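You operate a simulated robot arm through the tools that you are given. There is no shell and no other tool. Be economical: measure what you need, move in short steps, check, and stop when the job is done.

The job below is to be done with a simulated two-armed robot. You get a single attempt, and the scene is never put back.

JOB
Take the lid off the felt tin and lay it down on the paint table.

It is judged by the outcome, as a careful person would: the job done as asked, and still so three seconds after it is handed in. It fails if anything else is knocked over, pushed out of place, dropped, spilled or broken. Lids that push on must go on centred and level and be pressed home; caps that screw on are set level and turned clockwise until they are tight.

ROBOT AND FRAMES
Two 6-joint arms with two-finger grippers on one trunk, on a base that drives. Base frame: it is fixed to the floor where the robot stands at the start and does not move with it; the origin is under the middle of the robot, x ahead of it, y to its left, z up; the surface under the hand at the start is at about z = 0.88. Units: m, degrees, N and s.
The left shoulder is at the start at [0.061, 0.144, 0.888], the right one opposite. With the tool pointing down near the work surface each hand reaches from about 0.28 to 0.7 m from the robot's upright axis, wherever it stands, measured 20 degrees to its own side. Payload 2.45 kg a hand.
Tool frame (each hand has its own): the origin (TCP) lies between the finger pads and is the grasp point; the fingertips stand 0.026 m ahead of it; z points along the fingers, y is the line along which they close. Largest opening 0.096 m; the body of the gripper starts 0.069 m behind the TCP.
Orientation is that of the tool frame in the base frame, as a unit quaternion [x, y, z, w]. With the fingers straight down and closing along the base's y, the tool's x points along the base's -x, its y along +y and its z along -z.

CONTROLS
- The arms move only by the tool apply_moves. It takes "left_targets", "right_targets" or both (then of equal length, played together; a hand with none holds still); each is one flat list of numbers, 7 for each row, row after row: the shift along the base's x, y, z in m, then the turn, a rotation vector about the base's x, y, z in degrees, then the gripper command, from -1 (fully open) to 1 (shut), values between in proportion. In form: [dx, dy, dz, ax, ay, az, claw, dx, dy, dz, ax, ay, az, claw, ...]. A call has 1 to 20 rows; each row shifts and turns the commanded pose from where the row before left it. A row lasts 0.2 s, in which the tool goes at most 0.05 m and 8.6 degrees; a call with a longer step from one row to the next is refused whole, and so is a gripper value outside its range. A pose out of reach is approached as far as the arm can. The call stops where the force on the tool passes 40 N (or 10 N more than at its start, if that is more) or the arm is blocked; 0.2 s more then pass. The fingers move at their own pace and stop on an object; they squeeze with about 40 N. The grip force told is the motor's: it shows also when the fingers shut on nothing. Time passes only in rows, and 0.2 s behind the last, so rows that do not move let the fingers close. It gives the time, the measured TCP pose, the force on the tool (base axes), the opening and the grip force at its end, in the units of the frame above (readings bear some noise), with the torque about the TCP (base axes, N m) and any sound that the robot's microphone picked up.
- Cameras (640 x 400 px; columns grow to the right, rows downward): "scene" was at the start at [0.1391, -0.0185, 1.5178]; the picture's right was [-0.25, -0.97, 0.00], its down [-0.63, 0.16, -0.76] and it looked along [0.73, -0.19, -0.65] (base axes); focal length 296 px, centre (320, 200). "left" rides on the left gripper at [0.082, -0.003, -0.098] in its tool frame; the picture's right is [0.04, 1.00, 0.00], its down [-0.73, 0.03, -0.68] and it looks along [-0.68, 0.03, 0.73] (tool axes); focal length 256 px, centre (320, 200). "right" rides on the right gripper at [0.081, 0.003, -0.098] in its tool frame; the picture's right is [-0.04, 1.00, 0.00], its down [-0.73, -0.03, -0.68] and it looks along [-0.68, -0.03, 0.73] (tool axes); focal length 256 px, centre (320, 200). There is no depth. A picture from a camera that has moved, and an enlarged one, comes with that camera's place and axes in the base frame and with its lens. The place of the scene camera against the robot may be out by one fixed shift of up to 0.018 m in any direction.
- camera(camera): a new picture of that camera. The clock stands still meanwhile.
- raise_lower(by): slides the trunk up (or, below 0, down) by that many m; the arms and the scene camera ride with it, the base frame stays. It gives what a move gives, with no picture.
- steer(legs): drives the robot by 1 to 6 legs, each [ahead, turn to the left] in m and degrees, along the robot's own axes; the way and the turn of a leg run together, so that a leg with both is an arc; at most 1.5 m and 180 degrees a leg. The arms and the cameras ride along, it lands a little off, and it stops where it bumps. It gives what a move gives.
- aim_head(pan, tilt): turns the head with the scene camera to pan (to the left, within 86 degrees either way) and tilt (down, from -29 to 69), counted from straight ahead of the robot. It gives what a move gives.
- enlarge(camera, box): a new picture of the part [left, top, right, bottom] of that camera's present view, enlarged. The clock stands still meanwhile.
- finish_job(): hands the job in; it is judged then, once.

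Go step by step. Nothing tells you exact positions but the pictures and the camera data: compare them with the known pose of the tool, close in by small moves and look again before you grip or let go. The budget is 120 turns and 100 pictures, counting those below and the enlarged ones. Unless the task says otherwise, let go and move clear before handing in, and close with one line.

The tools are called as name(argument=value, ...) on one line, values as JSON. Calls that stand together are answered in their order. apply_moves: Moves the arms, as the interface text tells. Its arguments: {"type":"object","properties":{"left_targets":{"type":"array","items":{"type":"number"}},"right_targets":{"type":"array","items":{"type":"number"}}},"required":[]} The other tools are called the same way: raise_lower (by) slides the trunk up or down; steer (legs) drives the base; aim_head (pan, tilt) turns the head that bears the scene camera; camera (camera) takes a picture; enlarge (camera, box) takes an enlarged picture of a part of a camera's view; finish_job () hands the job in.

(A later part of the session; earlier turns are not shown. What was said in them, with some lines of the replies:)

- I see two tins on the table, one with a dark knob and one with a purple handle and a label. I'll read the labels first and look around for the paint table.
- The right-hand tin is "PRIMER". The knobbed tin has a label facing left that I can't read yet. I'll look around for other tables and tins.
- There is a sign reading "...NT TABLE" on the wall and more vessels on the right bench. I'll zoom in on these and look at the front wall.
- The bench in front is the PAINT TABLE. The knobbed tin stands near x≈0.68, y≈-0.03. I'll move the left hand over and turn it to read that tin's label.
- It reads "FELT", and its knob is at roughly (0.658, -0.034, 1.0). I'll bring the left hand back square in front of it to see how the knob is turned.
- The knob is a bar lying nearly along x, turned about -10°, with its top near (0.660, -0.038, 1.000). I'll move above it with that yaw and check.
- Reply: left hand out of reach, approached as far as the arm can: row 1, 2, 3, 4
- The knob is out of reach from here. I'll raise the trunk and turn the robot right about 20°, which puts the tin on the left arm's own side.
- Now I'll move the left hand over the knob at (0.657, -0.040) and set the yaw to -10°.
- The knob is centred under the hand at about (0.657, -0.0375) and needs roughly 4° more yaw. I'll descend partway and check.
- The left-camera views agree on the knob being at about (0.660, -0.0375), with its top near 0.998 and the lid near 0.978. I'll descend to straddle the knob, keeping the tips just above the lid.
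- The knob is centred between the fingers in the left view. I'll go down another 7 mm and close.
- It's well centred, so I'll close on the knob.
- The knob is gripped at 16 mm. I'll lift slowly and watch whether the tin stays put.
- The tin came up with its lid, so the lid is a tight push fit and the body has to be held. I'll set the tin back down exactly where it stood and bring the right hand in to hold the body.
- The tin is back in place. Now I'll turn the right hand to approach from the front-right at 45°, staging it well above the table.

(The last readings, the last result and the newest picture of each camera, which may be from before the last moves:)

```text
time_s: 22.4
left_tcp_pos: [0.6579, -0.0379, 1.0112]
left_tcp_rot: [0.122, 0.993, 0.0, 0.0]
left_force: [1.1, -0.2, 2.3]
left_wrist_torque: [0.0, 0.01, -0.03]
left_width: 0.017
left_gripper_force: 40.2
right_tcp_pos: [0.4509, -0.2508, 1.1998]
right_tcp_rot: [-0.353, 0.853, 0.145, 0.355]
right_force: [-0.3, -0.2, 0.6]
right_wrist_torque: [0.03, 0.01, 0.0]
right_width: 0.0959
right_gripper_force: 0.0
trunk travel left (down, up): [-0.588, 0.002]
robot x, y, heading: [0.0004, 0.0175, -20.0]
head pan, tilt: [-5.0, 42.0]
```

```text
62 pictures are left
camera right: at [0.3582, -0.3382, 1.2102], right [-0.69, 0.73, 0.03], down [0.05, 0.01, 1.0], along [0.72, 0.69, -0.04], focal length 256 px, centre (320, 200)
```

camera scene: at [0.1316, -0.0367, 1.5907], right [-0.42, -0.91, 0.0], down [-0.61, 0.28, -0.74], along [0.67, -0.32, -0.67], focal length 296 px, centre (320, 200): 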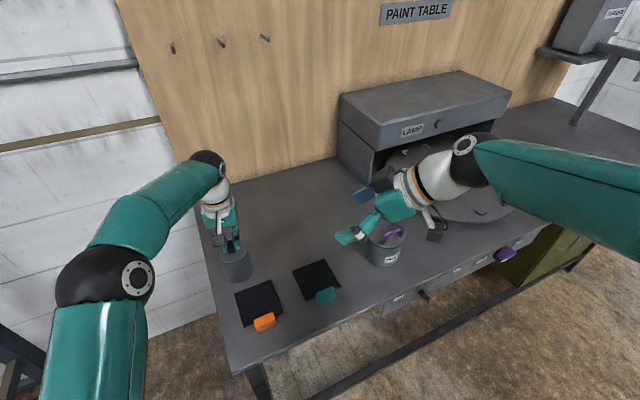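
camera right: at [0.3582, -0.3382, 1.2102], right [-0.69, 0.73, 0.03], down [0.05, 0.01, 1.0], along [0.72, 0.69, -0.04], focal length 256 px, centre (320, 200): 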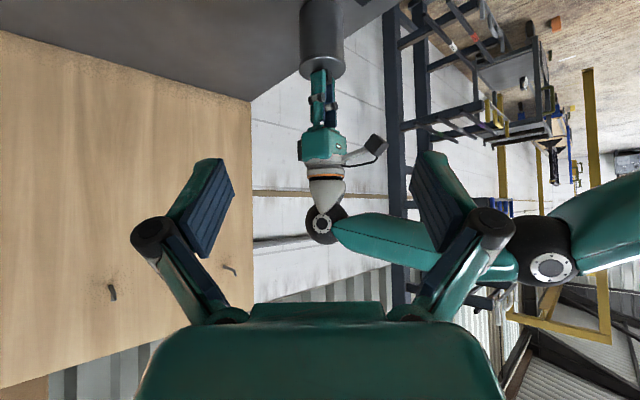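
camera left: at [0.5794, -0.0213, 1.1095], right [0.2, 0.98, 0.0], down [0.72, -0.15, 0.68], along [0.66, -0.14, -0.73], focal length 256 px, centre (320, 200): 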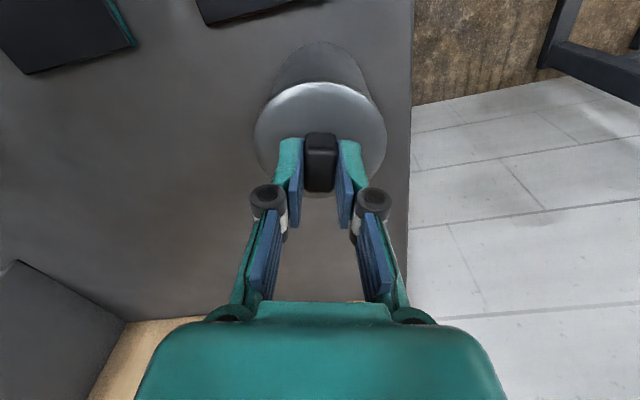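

The right camera shows the tin dead centre. I'll move to a stand-off 12 cm back along the approach line.

apply_moves(right_targets=[0.0176, 0.018, -0.0231, 0, 0, 0, -1, 0.0176, 0.018, -0.0231, 0, 0, 0, -1, 0.0176, 0.018, -0.0231, 0, 0, 0, -1, 0.0176, 0.018, -0.0231, 0, 0, 0, -1, 0.0176, 0.018, -0.0231, 0, 0, 0, -1, 0.0176, 0.018, -0.0231, 0, 0, 0, -1, 0.0176, 0.018, -0.0231, 0, 0, 0, -1, 0.0176, 0.018, -0.0231, 0, 0, 0, -1])

camera(camera="right")

camera(camera="left")

enlarge(camera="scene", box=[160, 130, 400, 290])

```text
time_s: 24.2
left_tcp_pos: [0.66, -0.0384, 1.0115]
left_tcp_rot: [0.123, 0.992, -0.002, 0.001]
left_force: [0.0, -0.7, 0.3]
left_wrist_torque: [0.04, 0.01, 0.03]
left_width: 0.017
left_gripper_force: 40.0
right_tcp_pos: [0.5906, -0.1064, 1.0122]
right_tcp_rot: [-0.355, 0.853, 0.146, 0.353]
right_force: [-1.4, 0.2, 0.2]
right_wrist_torque: [0.02, -0.02, -0.04]
right_width: 0.0959
right_gripper_force: 0.0
trunk travel left (down, up): [-0.588, 0.002]
robot x, y, heading: [0.0019, 0.0187, -20.1]
head pan, tilt: [-5.0, 42.0]
```

```text
61 pictures are left
camera right: at [0.4989, -0.1949, 1.023], right [-0.69, 0.72, 0.03], down [0.05, 0.01, 1.0], along [0.72, 0.69, -0.04], focal length 256 px, centre (320, 200)
```

right: 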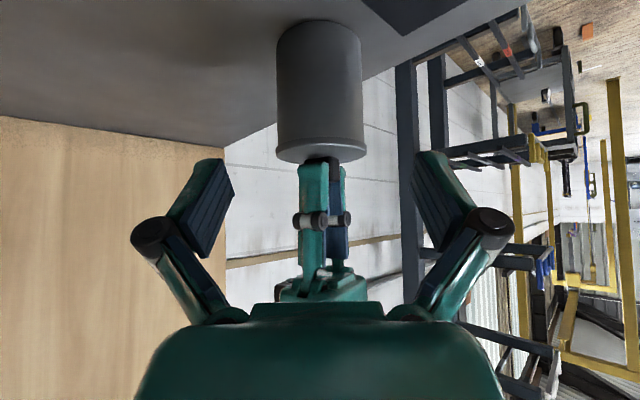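

```text
60 pictures are left
camera left: at [0.5797, -0.0211, 1.1094], right [0.2, 0.98, 0.0], down [0.72, -0.15, 0.68], along [0.66, -0.14, -0.73], focal length 256 px, centre (320, 200)
```

left: 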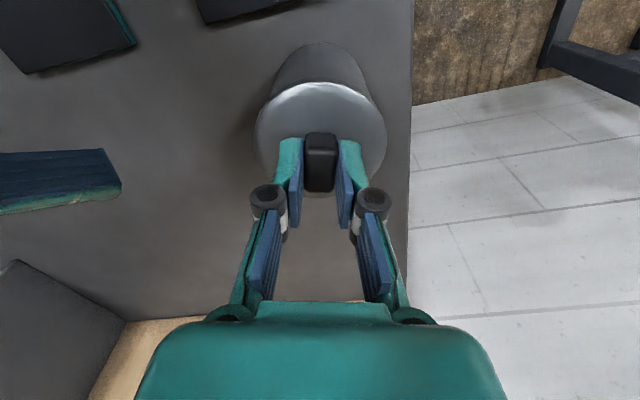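

```text
2.50 times, centred on (280, 210) of scene
camera zoom: at [0.1319, -0.0364, 1.5907], right [-0.42, -0.91, 0.0], down [-0.61, 0.28, -0.74], along [0.67, -0.32, -0.67], focal length 739 px, centre (420, 175)
```

zoom: 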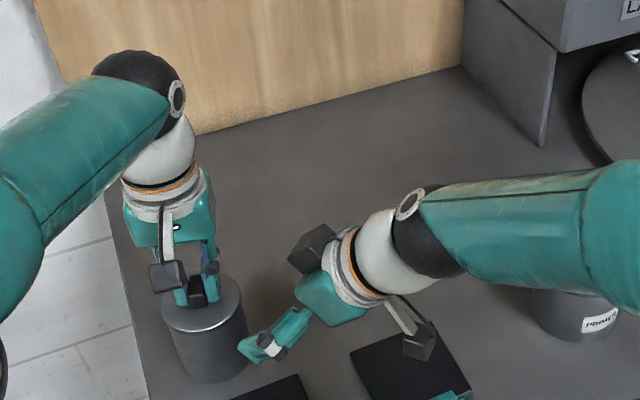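

The right hand is nicely aligned. The tin body is about 74 mm wide and fits the opening. I'll advance along the approach line, part of the way first.

apply_moves(right_targets=[0.0076, 0.0075, -0.0103, 0, 0, 0, -1, 0.0076, 0.0075, -0.0103, 0, 0, 0, -1, 0.0076, 0.0075, -0.0103, 0, 0, 0, -1, 0.0076, 0.0075, -0.0103, 0, 0, 0, -1, 0.0076, 0.0075, -0.0103, 0, 0, 0, -1])

camera(camera="right")

camera(camera="left")

enlarge(camera="scene", box=[160, 170, 340, 290])

```text
time_s: 25.4
left_tcp_pos: [0.6607, -0.0372, 1.0095]
left_tcp_rot: [0.124, 0.992, -0.001, 0.0]
left_force: [-0.1, -0.2, 0.4]
left_wrist_torque: [0.03, -0.07, -0.01]
left_width: 0.0169
left_gripper_force: 40.1
right_tcp_pos: [0.6298, -0.0684, 0.9624]
right_tcp_rot: [-0.355, 0.853, 0.146, 0.354]
right_force: [0.0, 0.5, -0.3]
right_wrist_torque: [0.01, -0.04, 0.03]
right_width: 0.096
right_gripper_force: 0.1
trunk travel left (down, up): [-0.588, 0.002]
robot x, y, heading: [0.0034, 0.0156, -19.8]
head pan, tilt: [-5.0, 42.0]
```

```text
58 pictures are left
camera right: at [0.5365, -0.1566, 0.9741], right [-0.69, 0.72, 0.03], down [0.05, 0.01, 1.0], along [0.72, 0.69, -0.04], focal length 256 px, centre (320, 200)
```

right: 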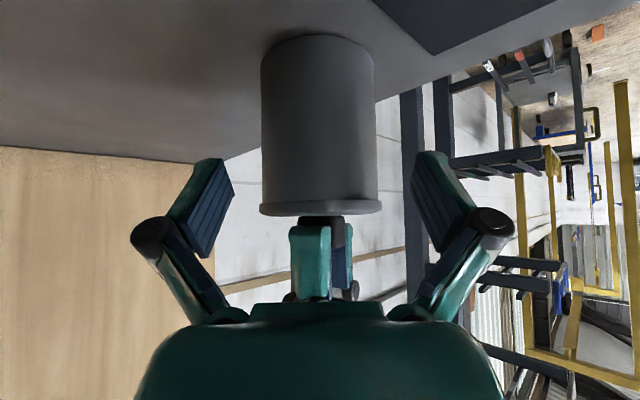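

```text
57 pictures are left
camera left: at [0.5796, -0.0213, 1.1094], right [0.2, 0.98, 0.0], down [0.72, -0.15, 0.68], along [0.66, -0.14, -0.73], focal length 256 px, centre (320, 200)
```

left: 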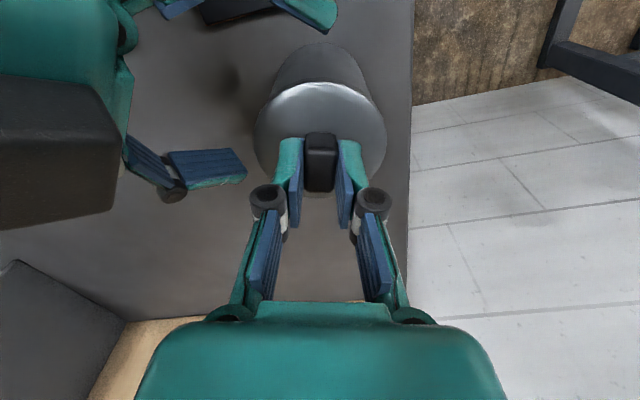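

```text
3.33 times, centred on (250, 230) of scene
camera zoom: at [0.1318, -0.0365, 1.5907], right [-0.42, -0.91, 0.0], down [-0.61, 0.28, -0.74], along [0.67, -0.32, -0.67], focal length 985 px, centre (553, 100)
```

zoom: 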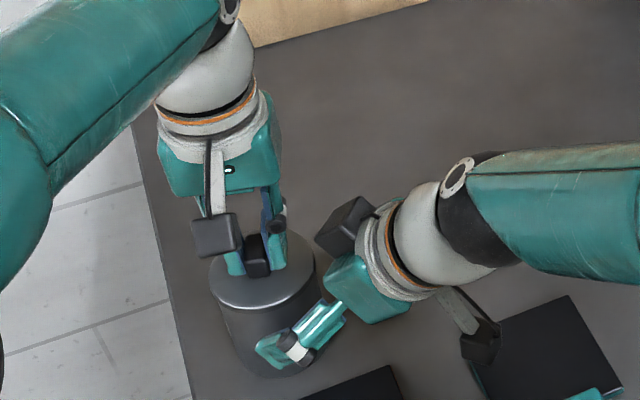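

A box on the top of the right wrist could come close to the left gripper. I'll flatten the right hand's pitch by 13°, which moves that box away, and recheck.

apply_moves(right_targets=[-0.003, -0.003, 0, 4.6, -4.6, 0, -1, 0, 0, 0, 4.6, -4.6, 0, -1])

camera(camera="right")

camera(camera="left")

enlarge(camera="scene", box=[160, 170, 340, 290])

```text
time_s: 26.0
left_tcp_pos: [0.6594, -0.0377, 1.0108]
left_tcp_rot: [0.122, 0.992, -0.001, 0.001]
left_force: [-0.1, -0.3, 2.0]
left_wrist_torque: [-0.02, -0.05, 0.0]
left_width: 0.0169
left_gripper_force: 40.2
right_tcp_pos: [0.6275, -0.0718, 0.9618]
right_tcp_rot: [-0.336, 0.808, 0.185, 0.448]
right_force: [0.0, 0.3, -0.3]
right_wrist_torque: [0.02, -0.01, -0.01]
right_width: 0.0962
right_gripper_force: 0.1
trunk travel left (down, up): [-0.588, 0.002]
robot x, y, heading: [0.0024, 0.0179, -20.0]
head pan, tilt: [-5.0, 42.0]
```

```text
55 pictures are left
camera right: at [0.5351, -0.1593, 0.9448], right [-0.69, 0.72, 0.03], down [-0.11, -0.15, 0.98], along [0.71, 0.68, 0.19], focal length 256 px, centre (320, 200)
```

right: 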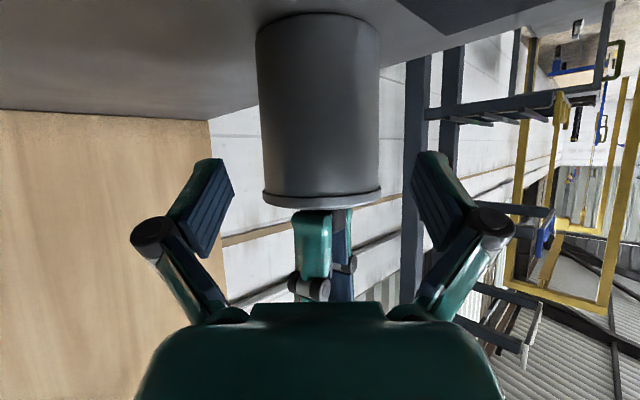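

```text
54 pictures are left
camera left: at [0.5796, -0.0213, 1.1094], right [0.2, 0.98, 0.0], down [0.72, -0.15, 0.68], along [0.66, -0.14, -0.73], focal length 256 px, centre (320, 200)
```

left: 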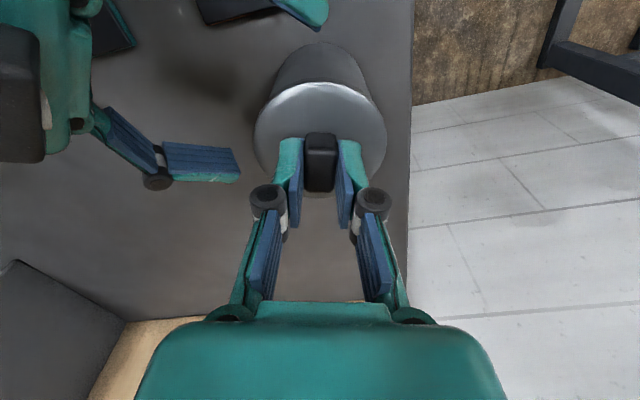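

```text
3.33 times, centred on (250, 230) of scene
camera zoom: at [0.1318, -0.0368, 1.5907], right [-0.42, -0.91, 0.0], down [-0.61, 0.28, -0.74], along [0.67, -0.32, -0.67], focal length 985 px, centre (553, 100)
```

zoom: 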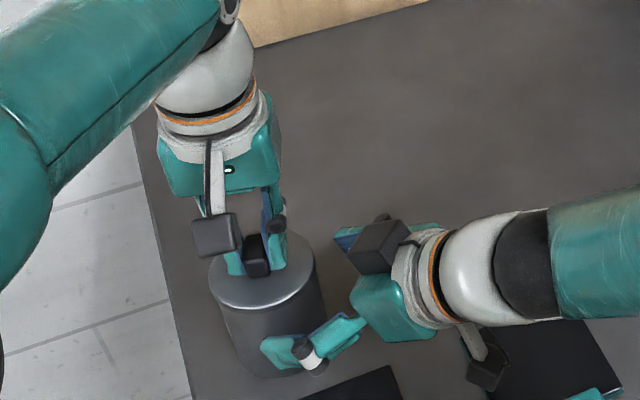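

Clearance is much better now. I'll advance the last bit around the tin body.

apply_moves(right_targets=[0.0056, 0.006, -0.006, 0, 0, 0, -1, 0.0056, 0.006, -0.006, 0, 0, 0, -1, 0.0056, 0.006, -0.006, 0, 0, 0, -1, 0.0056, 0.006, -0.006, 0, 0, 0, -1])

camera(camera="right")

camera(camera="left")

enlarge(camera="scene", box=[160, 170, 340, 290])

```text
time_s: 27.0
left_tcp_pos: [0.6604, -0.037, 1.0118]
left_tcp_rot: [0.122, 0.992, -0.001, 0.0]
left_force: [1.0, 0.1, 1.6]
left_wrist_torque: [0.03, -0.06, -0.02]
left_width: 0.0167
left_gripper_force: 40.4
right_tcp_pos: [0.6491, -0.0471, 0.9391]
right_tcp_rot: [-0.336, 0.808, 0.185, 0.447]
right_force: [-0.9, -0.5, 0.5]
right_wrist_torque: [0.0, -0.03, -0.02]
right_width: 0.096
right_gripper_force: 0.0
trunk travel left (down, up): [-0.588, 0.002]
robot x, y, heading: [0.0057, 0.0226, -19.9]
head pan, tilt: [-5.0, 42.0]
```

```text
52 pictures are left
camera right: at [0.5571, -0.1348, 0.9209], right [-0.69, 0.72, 0.03], down [-0.11, -0.15, 0.98], along [0.71, 0.68, 0.19], focal length 256 px, centre (320, 200)
```

right: 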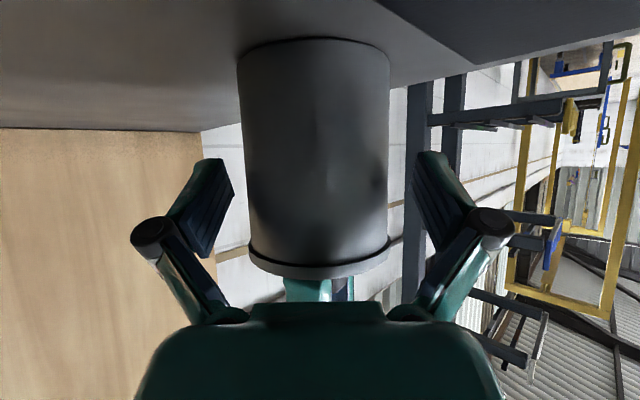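

```text
51 pictures are left
camera left: at [0.5796, -0.0212, 1.1094], right [0.2, 0.98, 0.0], down [0.72, -0.15, 0.68], along [0.66, -0.14, -0.73], focal length 256 px, centre (320, 200)
```

left: 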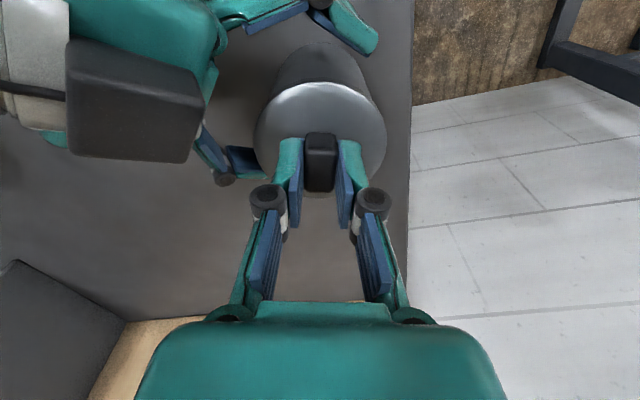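

```text
3.33 times, centred on (250, 230) of scene
camera zoom: at [0.1318, -0.0365, 1.5907], right [-0.42, -0.91, 0.0], down [-0.61, 0.28, -0.74], along [0.67, -0.32, -0.67], focal length 985 px, centre (553, 100)
```

zoom: 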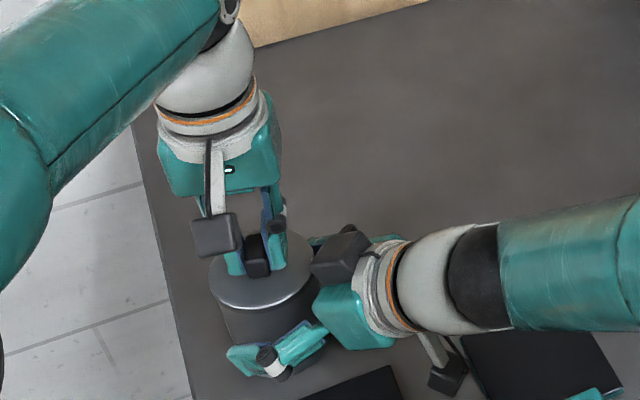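

The fingers straddle the body and it's centred. I'll close the right gripper.

apply_moves(right_targets=[0, 0, 0, 0, 0, 0, 1, 0, 0, 0, 0, 0, 0, 1, 0, 0, 0, 0, 0, 0, 1])

camera(camera="right")

enlarge(camera="scene", box=[160, 170, 340, 290])

```text
time_s: 27.8
left_tcp_pos: [0.659, -0.037, 1.0112]
left_tcp_rot: [0.121, 0.993, 0.0, 0.0]
left_force: [-0.8, 6.7, 3.8]
left_wrist_torque: [0.25, 0.23, -0.03]
left_width: 0.0168
left_gripper_force: 40.0
right_tcp_pos: [0.649, -0.0483, 0.9396]
right_tcp_rot: [-0.335, 0.808, 0.184, 0.448]
right_force: [2.5, -8.1, 1.2]
right_wrist_torque: [-0.14, -0.35, -0.04]
right_width: 0.072
right_gripper_force: 39.9
trunk travel left (down, up): [-0.588, 0.002]
robot x, y, heading: [-0.002, 0.0135, -20.1]
head pan, tilt: [-5.0, 42.0]
```

```text
49 pictures are left
camera right: at [0.5574, -0.136, 0.9215], right [-0.69, 0.72, 0.03], down [-0.11, -0.15, 0.98], along [0.71, 0.68, 0.19], focal length 256 px, centre (320, 200)
```

right: 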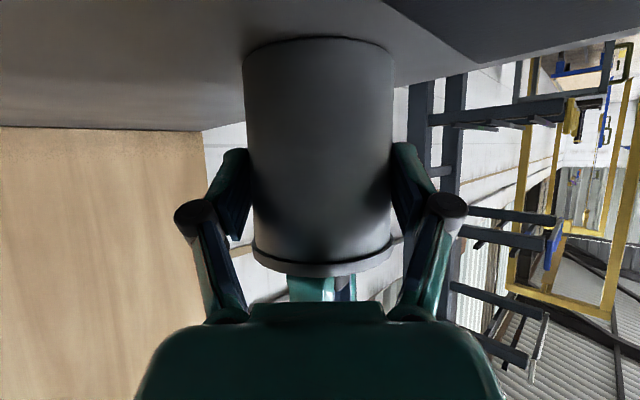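

```text
3.33 times, centred on (250, 230) of scene
camera zoom: at [0.1315, -0.0368, 1.5907], right [-0.42, -0.91, 0.0], down [-0.61, 0.28, -0.74], along [0.67, -0.32, -0.67], focal length 985 px, centre (553, 100)
```

zoom: 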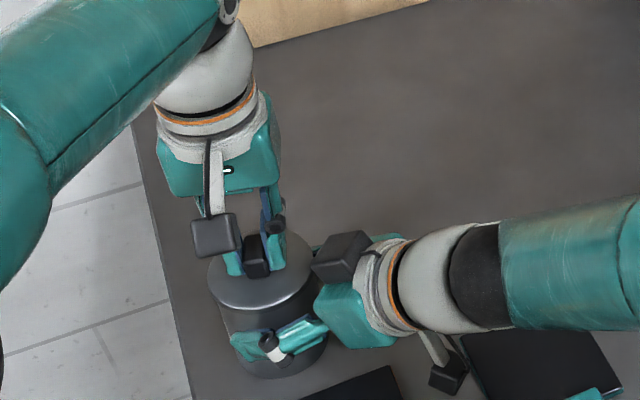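

The body is held, with a small side load. I'll ease the right hand 1.5 mm, then pull the lid straight up slowly.

apply_moves(right_targets=[0.0003, -0.0015, 0, 0, 0, 0, 1, 0, 0, 0, 0, 0, 0, 1])

apply_moves(left_targets=[0, 0, 0.002, 0, 0, 0, 1, 0, 0, 0.002, 0, 0, 0, 1, 0, 0, 0.002, 0, 0, 0, 1, 0, 0, 0.002, 0, 0, 0, 1])

camera(camera="right")

```text
time_s: 28.4
left_tcp_pos: [0.6586, -0.0375, 1.0115]
left_tcp_rot: [0.123, 0.992, -0.001, 0.0]
left_force: [0.9, -0.5, 1.1]
left_wrist_torque: [-0.01, -0.02, -0.02]
left_width: 0.0169
left_gripper_force: 39.7
right_tcp_pos: [0.6497, -0.0477, 0.9394]
right_tcp_rot: [-0.338, 0.807, 0.186, 0.448]
right_force: [-1.2, 3.0, 5.9]
right_wrist_torque: [-0.03, -0.22, 0.07]
right_width: 0.0716
right_gripper_force: 40.7
trunk travel left (down, up): [-0.588, 0.002]
robot x, y, heading: [0.0033, 0.0177, -20.0]
head pan, tilt: [-5.0, 42.0]
heard: snap
```

```text
time_s: 29.4
left_tcp_pos: [0.6575, -0.0357, 1.0188]
left_tcp_rot: [0.122, 0.992, -0.001, 0.0]
left_force: [-0.1, -0.6, 0.0]
left_wrist_torque: [-0.02, 0.02, -0.01]
left_width: 0.0168
left_gripper_force: 39.6
right_tcp_pos: [0.6502, -0.0486, 0.9399]
right_tcp_rot: [-0.337, 0.807, 0.185, 0.448]
right_force: [0.2, 3.2, 9.6]
right_wrist_torque: [0.02, -0.34, 0.12]
right_width: 0.0714
right_gripper_force: 39.9
trunk travel left (down, up): [-0.588, 0.002]
robot x, y, heading: [0.0019, 0.0153, -20.2]
head pan, tilt: [-5.0, 42.0]
```

```text
47 pictures are left
camera right: at [0.5579, -0.1365, 0.9213], right [-0.69, 0.72, 0.03], down [-0.11, -0.15, 0.98], along [0.71, 0.68, 0.19], focal length 256 px, centre (320, 200)
```

right: 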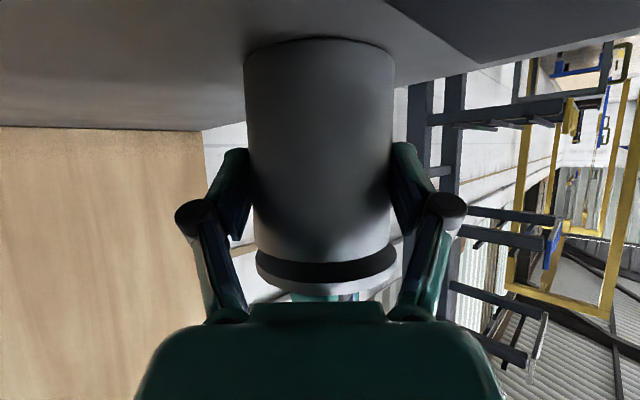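

The lid snapped free and is coming off. I'll lift it clear.

apply_moves(left_targets=[0, 0, 0.008, 0, 0, 0, 1, 0, 0, 0.01, 0, 0, 0, 1, 0, 0, 0.015, 0, 0, 0, 1, 0, 0, 0.02, 0, 0, 0, 1, 0, 0, 0.02, 0, 0, 0, 1, 0, 0, 0.02, 0, 0, 0, 1])

camera(camera="scene")

camera(camera="left")

```text
time_s: 30.8
left_tcp_pos: [0.6592, -0.0373, 1.1121]
left_tcp_rot: [0.123, 0.992, -0.002, -0.001]
left_force: [-0.2, 0.2, -0.8]
left_wrist_torque: [-0.01, 0.0, 0.0]
left_width: 0.0167
left_gripper_force: 39.8
right_tcp_pos: [0.6498, -0.0486, 0.9385]
right_tcp_rot: [-0.336, 0.807, 0.185, 0.449]
right_force: [1.2, 0.4, 12.7]
right_wrist_torque: [-0.23, -0.44, -0.04]
right_width: 0.0716
right_gripper_force: 40.0
trunk travel left (down, up): [-0.588, 0.002]
robot x, y, heading: [0.0005, 0.0137, -20.1]
head pan, tilt: [-5.0, 42.0]
```

```text
46 pictures are left
camera scene: at [0.1306, -0.0361, 1.5908], right [-0.42, -0.91, 0.0], down [-0.61, 0.28, -0.74], along [0.67, -0.32, -0.67], focal length 296 px, centre (320, 200)
```

scene: 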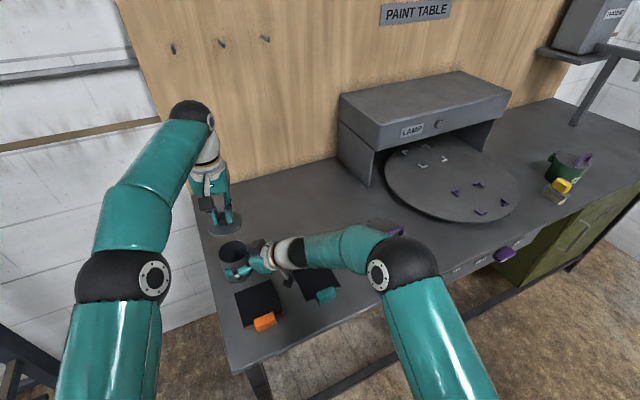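

```text
45 pictures are left
camera left: at [0.578, -0.0218, 1.2102], right [0.2, 0.98, 0.0], down [0.72, -0.15, 0.68], along [0.66, -0.14, -0.73], focal length 256 px, centre (320, 200)
```

left: 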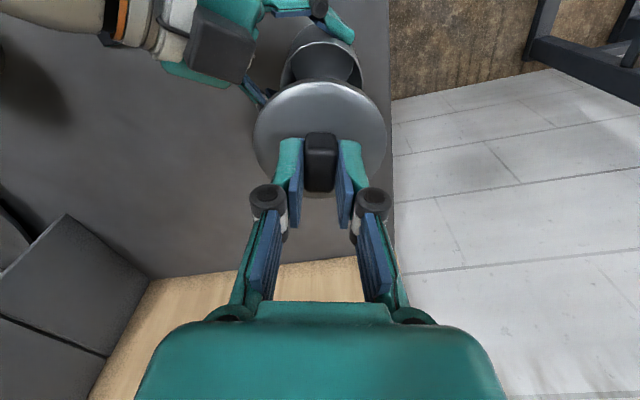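

The lid is off and the tin is standing open. I'll open the right hand and back it straight out.

apply_moves(right_targets=[0, 0, 0, 0, 0, 0, -1, 0, 0, 0, 0, 0, 0, -1, 0, 0, 0, 0, 0, 0, -1, -0.006, -0.006, 0.0055, 0, 0, 0, -1, -0.009, -0.009, 0.008, 0, 0, 0, -1, -0.012, -0.012, 0.011, 0, 0, 0, -1, -0.015, -0.015, 0.015, 0, 0, 0, -1, -0.015, -0.015, 0.015, 0, 0, 0, -1])

camera(camera="right")

camera(camera="scene")

```text
time_s: 32.6
left_tcp_pos: [0.6581, -0.039, 1.1122]
left_tcp_rot: [0.123, 0.992, -0.001, 0.0]
left_force: [0.0, -0.1, -1.1]
left_wrist_torque: [0.01, -0.01, -0.01]
left_width: 0.0168
left_gripper_force: 40.0
right_tcp_pos: [0.5927, -0.1057, 0.9944]
right_tcp_rot: [-0.335, 0.807, 0.185, 0.449]
right_force: [-0.4, -0.8, -0.2]
right_wrist_torque: [0.0, 0.01, -0.01]
right_width: 0.0962
right_gripper_force: 0.1
trunk travel left (down, up): [-0.588, 0.002]
robot x, y, heading: [0.0061, 0.0149, -20.0]
head pan, tilt: [-5.0, 42.0]
```

```text
44 pictures are left
camera right: at [0.5002, -0.1951, 0.975], right [-0.69, 0.72, 0.03], down [-0.11, -0.15, 0.98], along [0.71, 0.68, 0.19], focal length 256 px, centre (320, 200)
```

right: 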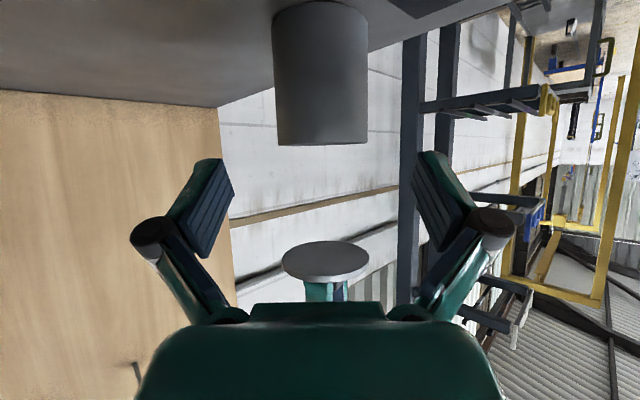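

```text
43 pictures are left
camera scene: at [0.1312, -0.0368, 1.5907], right [-0.42, -0.91, 0.0], down [-0.61, 0.28, -0.74], along [0.67, -0.32, -0.67], focal length 296 px, centre (320, 200)
```

scene: 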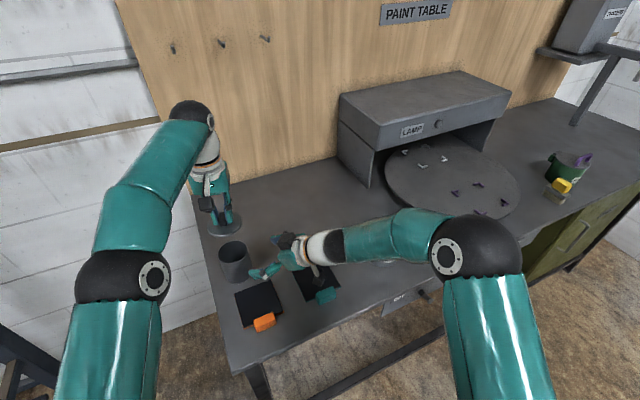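

The tin stands upright and open. I'll retract the right arm, then turn the robot a bit more right so the left hand can set the lid on the clear area behind the pads, at about (0.665, -0.17).

apply_moves(right_targets=[-0.0178, -0.018, 0.0257, 0, 0, 0, -1, -0.0178, -0.018, 0.0257, 0, 0, 0, -1, -0.0178, -0.018, 0.0257, 0, 0, 0, -1, -0.0178, -0.018, 0.0257, 0, 0, 0, -1, -0.0178, -0.018, 0.0257, 0, 0, 0, -1, -0.0178, -0.018, 0.0257, 0, 0, 0, -1, -0.0178, -0.018, 0.0257, 0, 0, 0, -1, -0.0178, -0.018, 0.0257, 0, 0, 0, -1, -0.017, -0.0257, 0.0143, 0, 0, 0, -1, -0.017, -0.0257, 0.0143, 0, 0, 0, -1, -0.017, -0.0257, 0.0143, 0, 0, 0, -1, -0.017, -0.0257, 0.0143, 0, 0, 0, -1, -0.017, -0.0257, 0.0143, 0, 0, 0, -1])

steer(legs=[[0, -15]])

aim_head(pan=10, tilt=42)

camera(camera="scene")

camera(camera="left")

```text
time_s: 35.4
left_tcp_pos: [0.6583, -0.0388, 1.1117]
left_tcp_rot: [0.123, 0.992, -0.001, 0.0]
left_force: [-0.1, 0.9, -0.6]
left_wrist_torque: [-0.01, 0.01, 0.02]
left_width: 0.0164
left_gripper_force: 40.3
right_tcp_pos: [0.363, -0.3778, 1.271]
right_tcp_rot: [-0.336, 0.808, 0.185, 0.448]
right_force: [0.4, -0.2, -0.1]
right_wrist_torque: [-0.01, -0.03, -0.02]
right_width: 0.096
right_gripper_force: 0.0
trunk travel left (down, up): [-0.588, 0.002]
robot x, y, heading: [0.0065, 0.0143, -19.8]
head pan, tilt: [-5.0, 42.0]
```

```text
time_s: 36.8
left_tcp_pos: [0.6198, -0.2066, 1.1105]
left_tcp_rot: [0.252, 0.968, -0.001, 0.0]
left_force: [-0.2, -0.3, 0.2]
left_wrist_torque: [-0.04, -0.02, -0.01]
left_width: 0.0167
left_gripper_force: 40.1
right_tcp_pos: [0.2486, -0.4575, 1.2707]
right_tcp_rot: [-0.227, 0.845, 0.125, 0.468]
right_force: [-0.1, 0.8, 0.6]
right_wrist_torque: [0.01, -0.01, -0.01]
right_width: 0.0959
right_gripper_force: 0.0
trunk travel left (down, up): [-0.588, 0.002]
robot x, y, heading: [0.0071, 0.0257, -35.2]
head pan, tilt: [-5.0, 42.0]
```

```text
time_s: 37.5
left_tcp_pos: [0.6206, -0.2065, 1.1107]
left_tcp_rot: [0.251, 0.968, -0.001, -0.001]
left_force: [-0.2, 0.3, -0.6]
left_wrist_torque: [0.01, 0.05, 0.03]
left_width: 0.0168
left_gripper_force: 39.9
right_tcp_pos: [0.25, -0.4571, 1.2714]
right_tcp_rot: [-0.228, 0.845, 0.125, 0.467]
right_force: [-0.2, -0.2, 0.6]
right_wrist_torque: [-0.04, 0.02, -0.04]
right_width: 0.0962
right_gripper_force: 0.1
trunk travel left (down, up): [-0.588, 0.002]
robot x, y, heading: [0.0069, 0.0299, -35.3]
head pan, tilt: [10.0, 42.0]
```

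```text
42 pictures are left
camera scene: at [0.1307, -0.0393, 1.5906], right [-0.43, -0.91, 0.0], down [-0.61, 0.28, -0.74], along [0.67, -0.32, -0.67], focal length 296 px, centre (320, 200)
```

scene: 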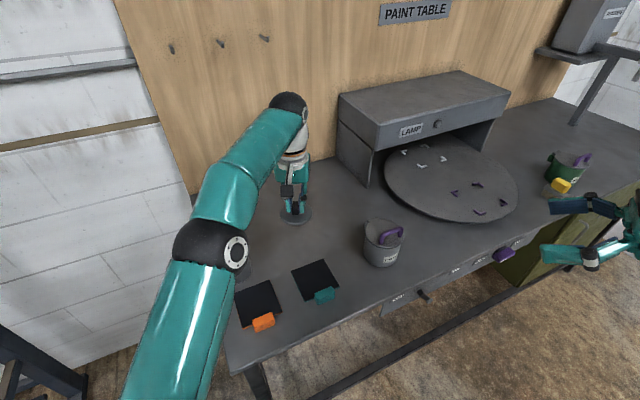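

```text
41 pictures are left
camera left: at [0.5477, -0.1692, 1.2096], right [0.45, 0.89, 0.0], down [0.66, -0.33, 0.68], along [0.6, -0.31, -0.73], focal length 256 px, centre (320, 200)
```

left: 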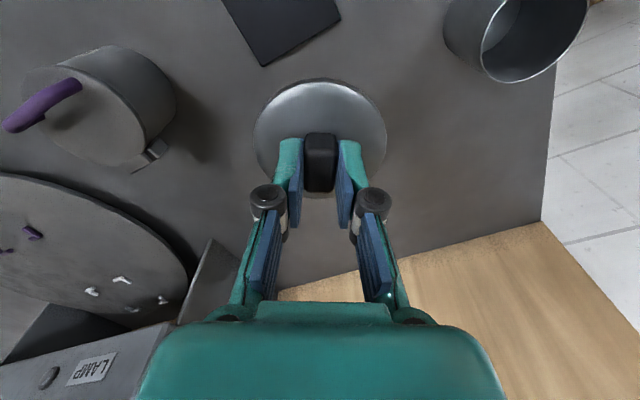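

There's plenty of clear table. I'll move to (0.66, -0.18) and lower the lid most of the way.

apply_moves(left_targets=[0.02, 0.0135, 0, 0, 0, 0, 1, 0.02, 0.0135, 0, 0, 0, 0, 1, 0, 0, -0.03, 0, 0, 0, 1, 0, 0, -0.03, 0, 0, 0, 1, 0, 0, -0.03, 0, 0, 0, 1, 0, 0, -0.03, 0, 0, 0, 1, 0, 0, -0.02, 0, 0, 0, 1])

camera(camera="left")

enlarge(camera="scene", box=[220, 150, 380, 270])

```text
time_s: 39.1
left_tcp_pos: [0.6505, -0.1735, 0.9651]
left_tcp_rot: [0.251, 0.968, -0.001, -0.001]
left_force: [0.4, 0.5, -0.8]
left_wrist_torque: [0.02, 0.0, 0.02]
left_width: 0.0171
left_gripper_force: 40.2
left hand out of reach, approached as far as the arm can: row 2
right_tcp_pos: [0.2482, -0.4571, 1.2709]
right_tcp_rot: [-0.227, 0.844, 0.125, 0.469]
right_force: [-0.3, -0.2, -0.2]
right_wrist_torque: [0.02, 0.0, 0.0]
right_width: 0.096
right_gripper_force: 0.1
trunk travel left (down, up): [-0.588, 0.002]
robot x, y, heading: [0.0079, 0.0297, -35.0]
head pan, tilt: [10.0, 42.0]
```

```text
40 pictures are left
camera left: at [0.5771, -0.1368, 1.0639], right [0.45, 0.89, 0.0], down [0.66, -0.33, 0.68], along [0.6, -0.31, -0.73], focal length 256 px, centre (320, 200)
```

left: 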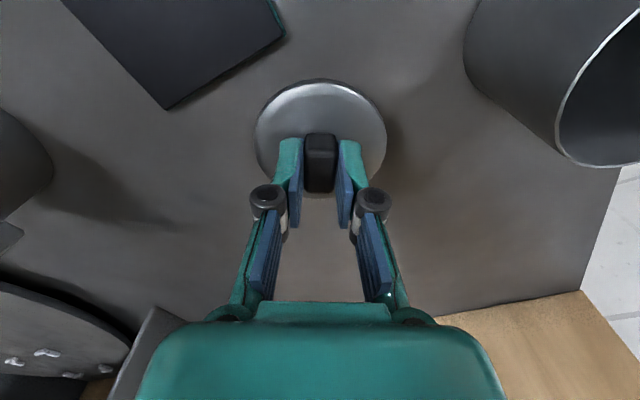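

```text
3.33 times, centred on (300, 210) of scene
camera zoom: at [0.1305, -0.0397, 1.5907], right [-0.42, -0.91, 0.0], down [-0.61, 0.28, -0.74], along [0.67, -0.32, -0.67], focal length 985 px, centre (387, 167)
```

zoom: 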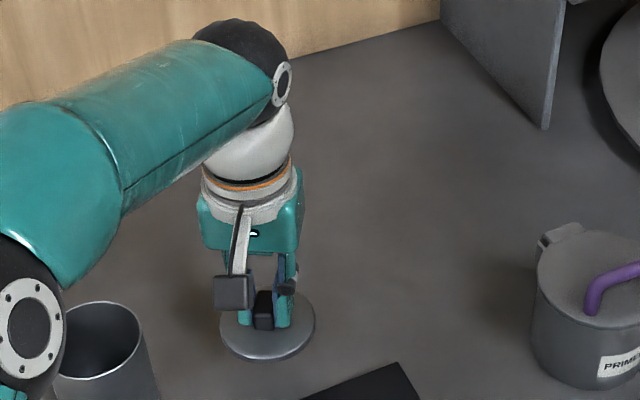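

The lid is about 3 cm above clear table. I'll lower it slowly until I feel contact.

apply_moves(left_targets=[0, 0, -0.01, 0, 0, 0, 1, 0, 0, -0.006, 0, 0, 0, 1, 0, 0, -0.004, 0, 0, 0, 1, 0, 0, -0.003, 0, 0, 0, 1])

apply_moves(left_targets=[0, 0, -0.002, 0, 0, 0, 1, 0, 0, -0.002, 0, 0, 0, 1])

camera(camera="left")

enlarge(camera="scene", box=[250, 190, 330, 250])

```text
time_s: 40.1
left_tcp_pos: [0.6483, -0.1735, 0.9447]
left_tcp_rot: [0.252, 0.968, 0.0, -0.001]
left_force: [0.4, 0.1, -0.4]
left_wrist_torque: [0.02, 0.0, 0.03]
left_width: 0.0169
left_gripper_force: 39.9
right_tcp_pos: [0.2481, -0.4574, 1.2711]
right_tcp_rot: [-0.227, 0.844, 0.125, 0.469]
right_force: [-0.9, -0.1, 0.5]
right_wrist_torque: [-0.02, -0.01, -0.01]
right_width: 0.0958
right_gripper_force: 0.0
trunk travel left (down, up): [-0.588, 0.002]
robot x, y, heading: [0.007, 0.0283, -35.0]
head pan, tilt: [10.0, 42.0]
```

```text
time_s: 40.7
left_tcp_pos: [0.6491, -0.1743, 0.9409]
left_tcp_rot: [0.251, 0.968, -0.001, 0.0]
left_force: [-1.1, -0.4, -1.2]
left_wrist_torque: [0.0, 0.0, 0.01]
left_width: 0.0168
left_gripper_force: 39.9
right_tcp_pos: [0.2467, -0.4583, 1.2705]
right_tcp_rot: [-0.228, 0.844, 0.125, 0.469]
right_force: [0.6, -0.4, -0.3]
right_wrist_torque: [0.03, -0.02, 0.01]
right_width: 0.0958
right_gripper_force: 0.1
trunk travel left (down, up): [-0.588, 0.002]
robot x, y, heading: [0.0113, 0.0307, -35.1]
head pan, tilt: [10.0, 42.0]
```

```text
38 pictures are left
camera left: at [0.5768, -0.1379, 1.0391], right [0.45, 0.89, 0.0], down [0.66, -0.33, 0.68], along [0.6, -0.31, -0.73], focal length 256 px, centre (320, 200)
```

left: 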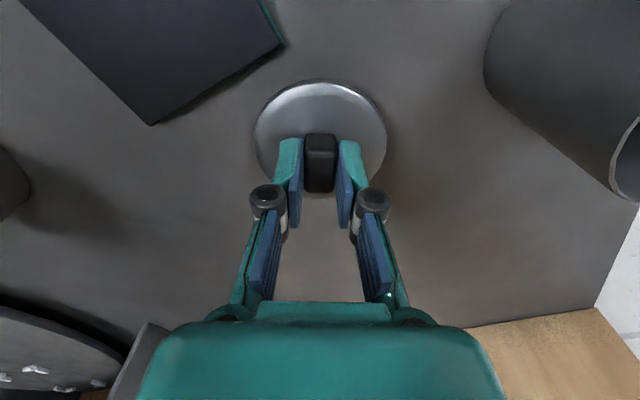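

```text
6.67 times, centred on (290, 220) of scene
camera zoom: at [0.1305, -0.0396, 1.5907], right [-0.42, -0.91, 0.0], down [-0.61, 0.28, -0.74], along [0.67, -0.32, -0.67], focal length 1971 px, centre (520, 67)
```

zoom: 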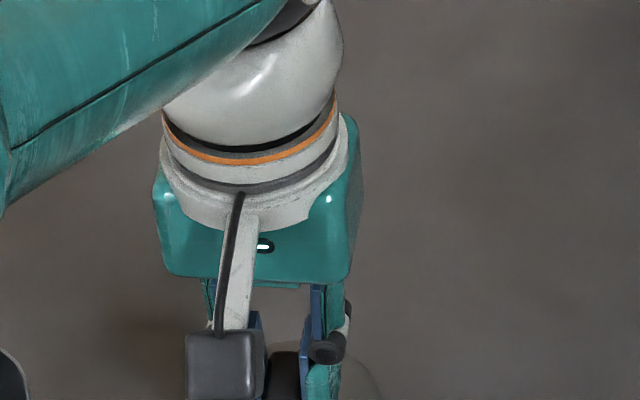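

apply_moves(left_targets=[0, 0, -0.002, 0, 0, 0, 1, 0, 0, -0.002, 0, 0, 0, 1, 0, 0, -0.002, 0, 0, 0, 1])

enlarge(camera="scene", box=[250, 210, 330, 270])

```text
time_s: 41.5
left_tcp_pos: [0.6499, -0.1748, 0.935]
left_tcp_rot: [0.251, 0.968, 0.0, -0.001]
left_force: [-0.6, 0.3, -0.4]
left_wrist_torque: [0.0, 0.01, 0.0]
left_width: 0.0169
left_gripper_force: 39.8
right_tcp_pos: [0.2484, -0.4573, 1.2709]
right_tcp_rot: [-0.227, 0.845, 0.124, 0.468]
right_force: [0.0, 0.4, -0.8]
right_wrist_torque: [-0.02, -0.01, 0.0]
right_width: 0.096
right_gripper_force: 0.0
trunk travel left (down, up): [-0.588, 0.002]
robot x, y, heading: [0.0049, 0.0318, -35.1]
head pan, tilt: [10.0, 42.0]
```

```text
6.67 times, centred on (290, 240) of scene
camera zoom: at [0.1305, -0.0396, 1.5907], right [-0.42, -0.91, 0.0], down [-0.61, 0.28, -0.74], along [0.67, -0.32, -0.67], focal length 1971 px, centre (520, -67)
```

zoom: 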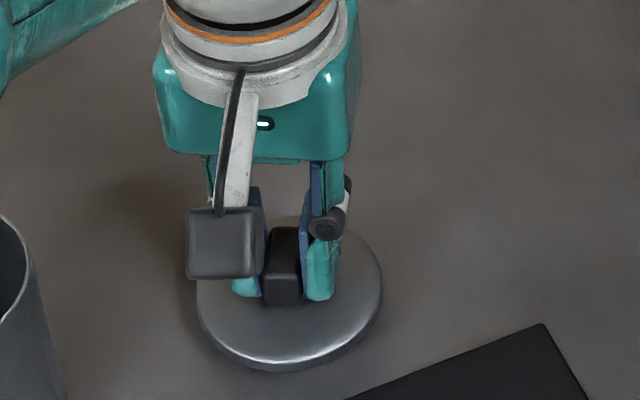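

Still no contact. I'll continue down in 2 mm steps.

apply_moves(left_targets=[0, 0, -0.002, 0, 0, 0, 1, 0, 0, -0.002, 0, 0, 0, 1, 0, 0, -0.0015, 0, 0, 0, 1])

enlarge(camera="scene", box=[250, 210, 330, 270])

```text
time_s: 42.3
left_tcp_pos: [0.6507, -0.1746, 0.9284]
left_tcp_rot: [0.252, 0.968, -0.002, 0.0]
left_force: [0.1, -0.4, 0.7]
left_wrist_torque: [-0.03, 0.02, 0.03]
left_width: 0.0167
left_gripper_force: 40.1
right_tcp_pos: [0.2492, -0.4565, 1.2716]
right_tcp_rot: [-0.228, 0.845, 0.125, 0.468]
right_force: [0.1, 0.3, 0.0]
right_wrist_torque: [-0.02, 0.02, -0.02]
right_width: 0.0961
right_gripper_force: 0.1
trunk travel left (down, up): [-0.588, 0.002]
robot x, y, heading: [0.0084, 0.0269, -35.0]
head pan, tilt: [10.0, 42.0]
```

```text
6.67 times, centred on (290, 240) of scene
camera zoom: at [0.1305, -0.0396, 1.5907], right [-0.42, -0.91, 0.0], down [-0.61, 0.28, -0.74], along [0.67, -0.32, -0.67], focal length 1971 px, centre (520, -67)
```

zoom: 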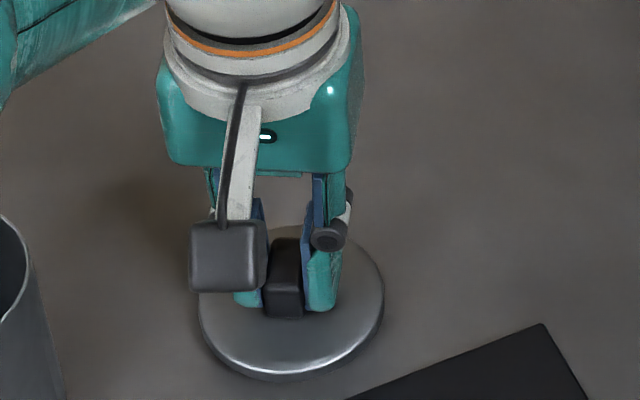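

apply_moves(left_targets=[0, 0, -0.002, 0, 0, 0, 1, 0, 0, -0.002, 0, 0, 0, 1])

apply_moves(left_targets=[0, 0, -0.002, 0, 0, 0, 1, 0, 0, -0.001, 0, 0, 0, 1])

enlarge(camera="scene", box=[250, 210, 330, 270])

```text
time_s: 42.9
left_tcp_pos: [0.65, -0.1744, 0.9235]
left_tcp_rot: [0.252, 0.968, 0.0, -0.001]
left_force: [0.7, -1.2, -0.6]
left_wrist_torque: [-0.03, 0.01, -0.01]
left_width: 0.0167
left_gripper_force: 40.0
right_tcp_pos: [0.2486, -0.458, 1.2703]
right_tcp_rot: [-0.227, 0.844, 0.125, 0.469]
right_force: [-0.1, 0.8, 0.3]
right_wrist_torque: [0.0, 0.01, -0.02]
right_width: 0.0959
right_gripper_force: 0.0
trunk travel left (down, up): [-0.588, 0.002]
robot x, y, heading: [0.0074, 0.0289, -35.1]
head pan, tilt: [10.0, 42.0]
```

```text
time_s: 43.5
left_tcp_pos: [0.6494, -0.173, 0.9202]
left_tcp_rot: [0.251, 0.968, 0.0, 0.001]
left_force: [0.4, 0.9, -0.9]
left_wrist_torque: [0.01, -0.02, 0.03]
left_width: 0.0168
left_gripper_force: 39.8
right_tcp_pos: [0.2489, -0.456, 1.271]
right_tcp_rot: [-0.227, 0.844, 0.125, 0.469]
right_force: [-0.9, 0.8, -0.3]
right_wrist_torque: [-0.01, -0.03, -0.01]
right_width: 0.0961
right_gripper_force: 0.1
trunk travel left (down, up): [-0.588, 0.002]
robot x, y, heading: [0.0095, 0.0273, -35.0]
head pan, tilt: [10.0, 42.0]
```

```text
6.67 times, centred on (290, 240) of scene
camera zoom: at [0.1304, -0.0396, 1.5907], right [-0.42, -0.91, 0.0], down [-0.61, 0.28, -0.74], along [0.67, -0.32, -0.67], focal length 1971 px, centre (520, -67)
```

zoom: 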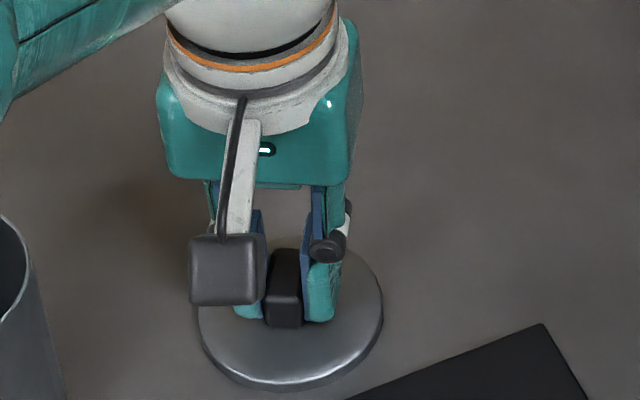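

apply_moves(left_targets=[0, 0, -0.001, 0, 0, 0, 1, 0, 0, -0.001, 0, 0, 0, 1])

apply_moves(left_targets=[0, 0, -0.001, 0, 0, 0, 1, 0, 0, -0.001, 0, 0, 0, 1])

enlarge(camera="scene", box=[250, 210, 330, 270])

```text
time_s: 44.1
left_tcp_pos: [0.6499, -0.1723, 0.9206]
left_tcp_rot: [0.251, 0.968, -0.002, 0.0]
left_force: [0.4, -0.2, 7.5]
left_wrist_torque: [0.02, 0.08, 0.0]
left_width: 0.0164
left_gripper_force: 40.4
right_tcp_pos: [0.2482, -0.4569, 1.2707]
right_tcp_rot: [-0.227, 0.844, 0.124, 0.469]
right_force: [-0.1, 0.7, 0.0]
right_wrist_torque: [0.03, 0.0, -0.05]
right_width: 0.0961
right_gripper_force: 0.1
trunk travel left (down, up): [-0.588, 0.002]
robot x, y, heading: [0.0097, 0.0297, -35.3]
head pan, tilt: [10.0, 42.0]
```

```text
time_s: 44.7
left_tcp_pos: [0.6493, -0.1737, 0.9207]
left_tcp_rot: [0.251, 0.968, -0.001, 0.002]
left_force: [-1.3, 1.6, 18.1]
left_wrist_torque: [0.17, 0.24, -0.01]
left_width: 0.0166
left_gripper_force: 39.8
right_tcp_pos: [0.2462, -0.4568, 1.2717]
right_tcp_rot: [-0.228, 0.845, 0.124, 0.468]
right_force: [0.3, -0.3, -0.5]
right_wrist_torque: [0.0, 0.0, 0.01]
right_width: 0.0959
right_gripper_force: 0.0
trunk travel left (down, up): [-0.588, 0.002]
robot x, y, heading: [0.005, 0.0317, -35.1]
head pan, tilt: [10.0, 42.0]
```

```text
6.67 times, centred on (290, 240) of scene
camera zoom: at [0.1277, -0.0384, 1.5912], right [-0.42, -0.91, 0.0], down [-0.6, 0.28, -0.74], along [0.67, -0.32, -0.67], focal length 1971 px, centre (520, -67)
```

zoom: 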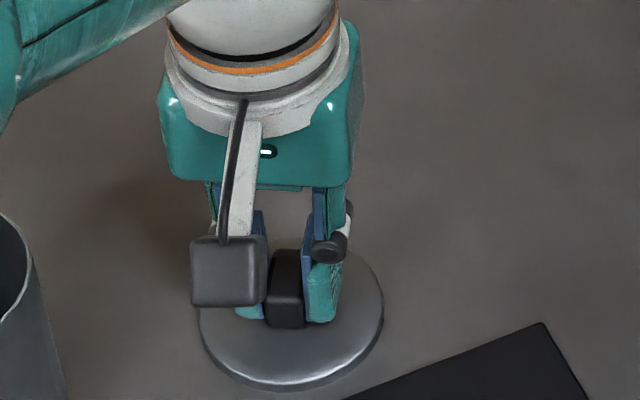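

The lid is on the table (contact at 18 N). I'll raise 3.5 mm to relieve the load, then open and lift clear straight up.

apply_moves(left_targets=[0, 0, 0.0035, 0, 0, 0, 1, 0, 0, 0, 0, 0, 0, 0.6, 0, 0, 0, 0, 0, 0, -0.2, 0, 0, 0, 0, 0, 0, -0.2, 0, 0, 0.01, 0, 0, 0, -0.2, 0, 0, 0.02, 0, 0, 0, -0.2, 0, 0, 0.03, 0, 0, 0, -0.2, 0, 0, 0.04, 0, 0, 0, -0.2, 0, 0, 0.04, 0, 0, 0, -0.2, -0.03, 0, 0.03, 0, 0, 0, -0.2, -0.04, 0, 0.01, 0, 0, 0, -0.2])

camera(camera="left")

camera(camera="scene")

```text
time_s: 47.1
left_tcp_pos: [0.5805, -0.1722, 1.1043]
left_tcp_rot: [0.252, 0.968, -0.001, -0.001]
left_force: [-0.2, -0.3, 0.5]
left_wrist_torque: [0.01, -0.02, -0.01]
left_width: 0.0579
left_gripper_force: 0.0
right_tcp_pos: [0.2478, -0.4561, 1.2705]
right_tcp_rot: [-0.227, 0.845, 0.124, 0.469]
right_force: [-0.3, -0.7, 0.0]
right_wrist_torque: [-0.01, 0.02, 0.02]
right_width: 0.0962
right_gripper_force: 0.1
trunk travel left (down, up): [-0.588, 0.002]
robot x, y, heading: [0.0098, 0.031, -34.9]
head pan, tilt: [10.0, 42.0]
```

```text
32 pictures are left
camera left: at [0.5074, -0.1358, 1.2021], right [0.45, 0.89, 0.0], down [0.66, -0.33, 0.68], along [0.6, -0.31, -0.73], focal length 256 px, centre (320, 200)
```

left: 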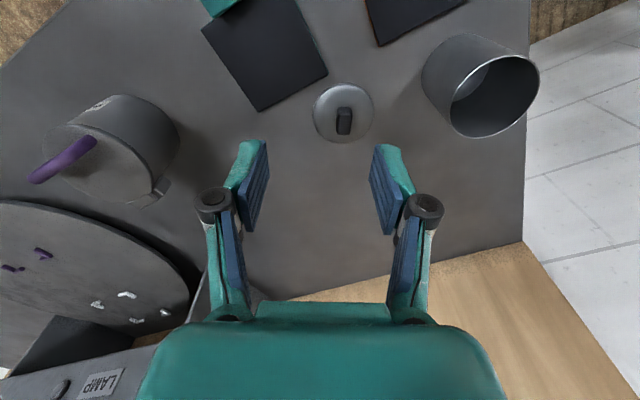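

```text
31 pictures are left
camera scene: at [0.1293, -0.0392, 1.5908], right [-0.42, -0.91, 0.0], down [-0.61, 0.28, -0.74], along [0.67, -0.32, -0.67], focal length 296 px, centre (320, 200)
```

scene: 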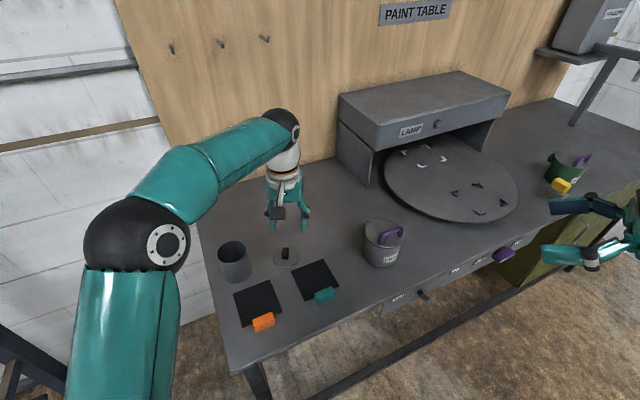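

The lid lies flat on the paint table. The tin stands open in its place, the other items haven't moved, and both hands are clear. I'll hand in now.

finish_job()

```text
The job is handed in.
```

I took the lid off the felt tin and laid it flat on the paint table, between the tin and the primer pot; the open tin stands upright where it was, and nothing else appeared to move.
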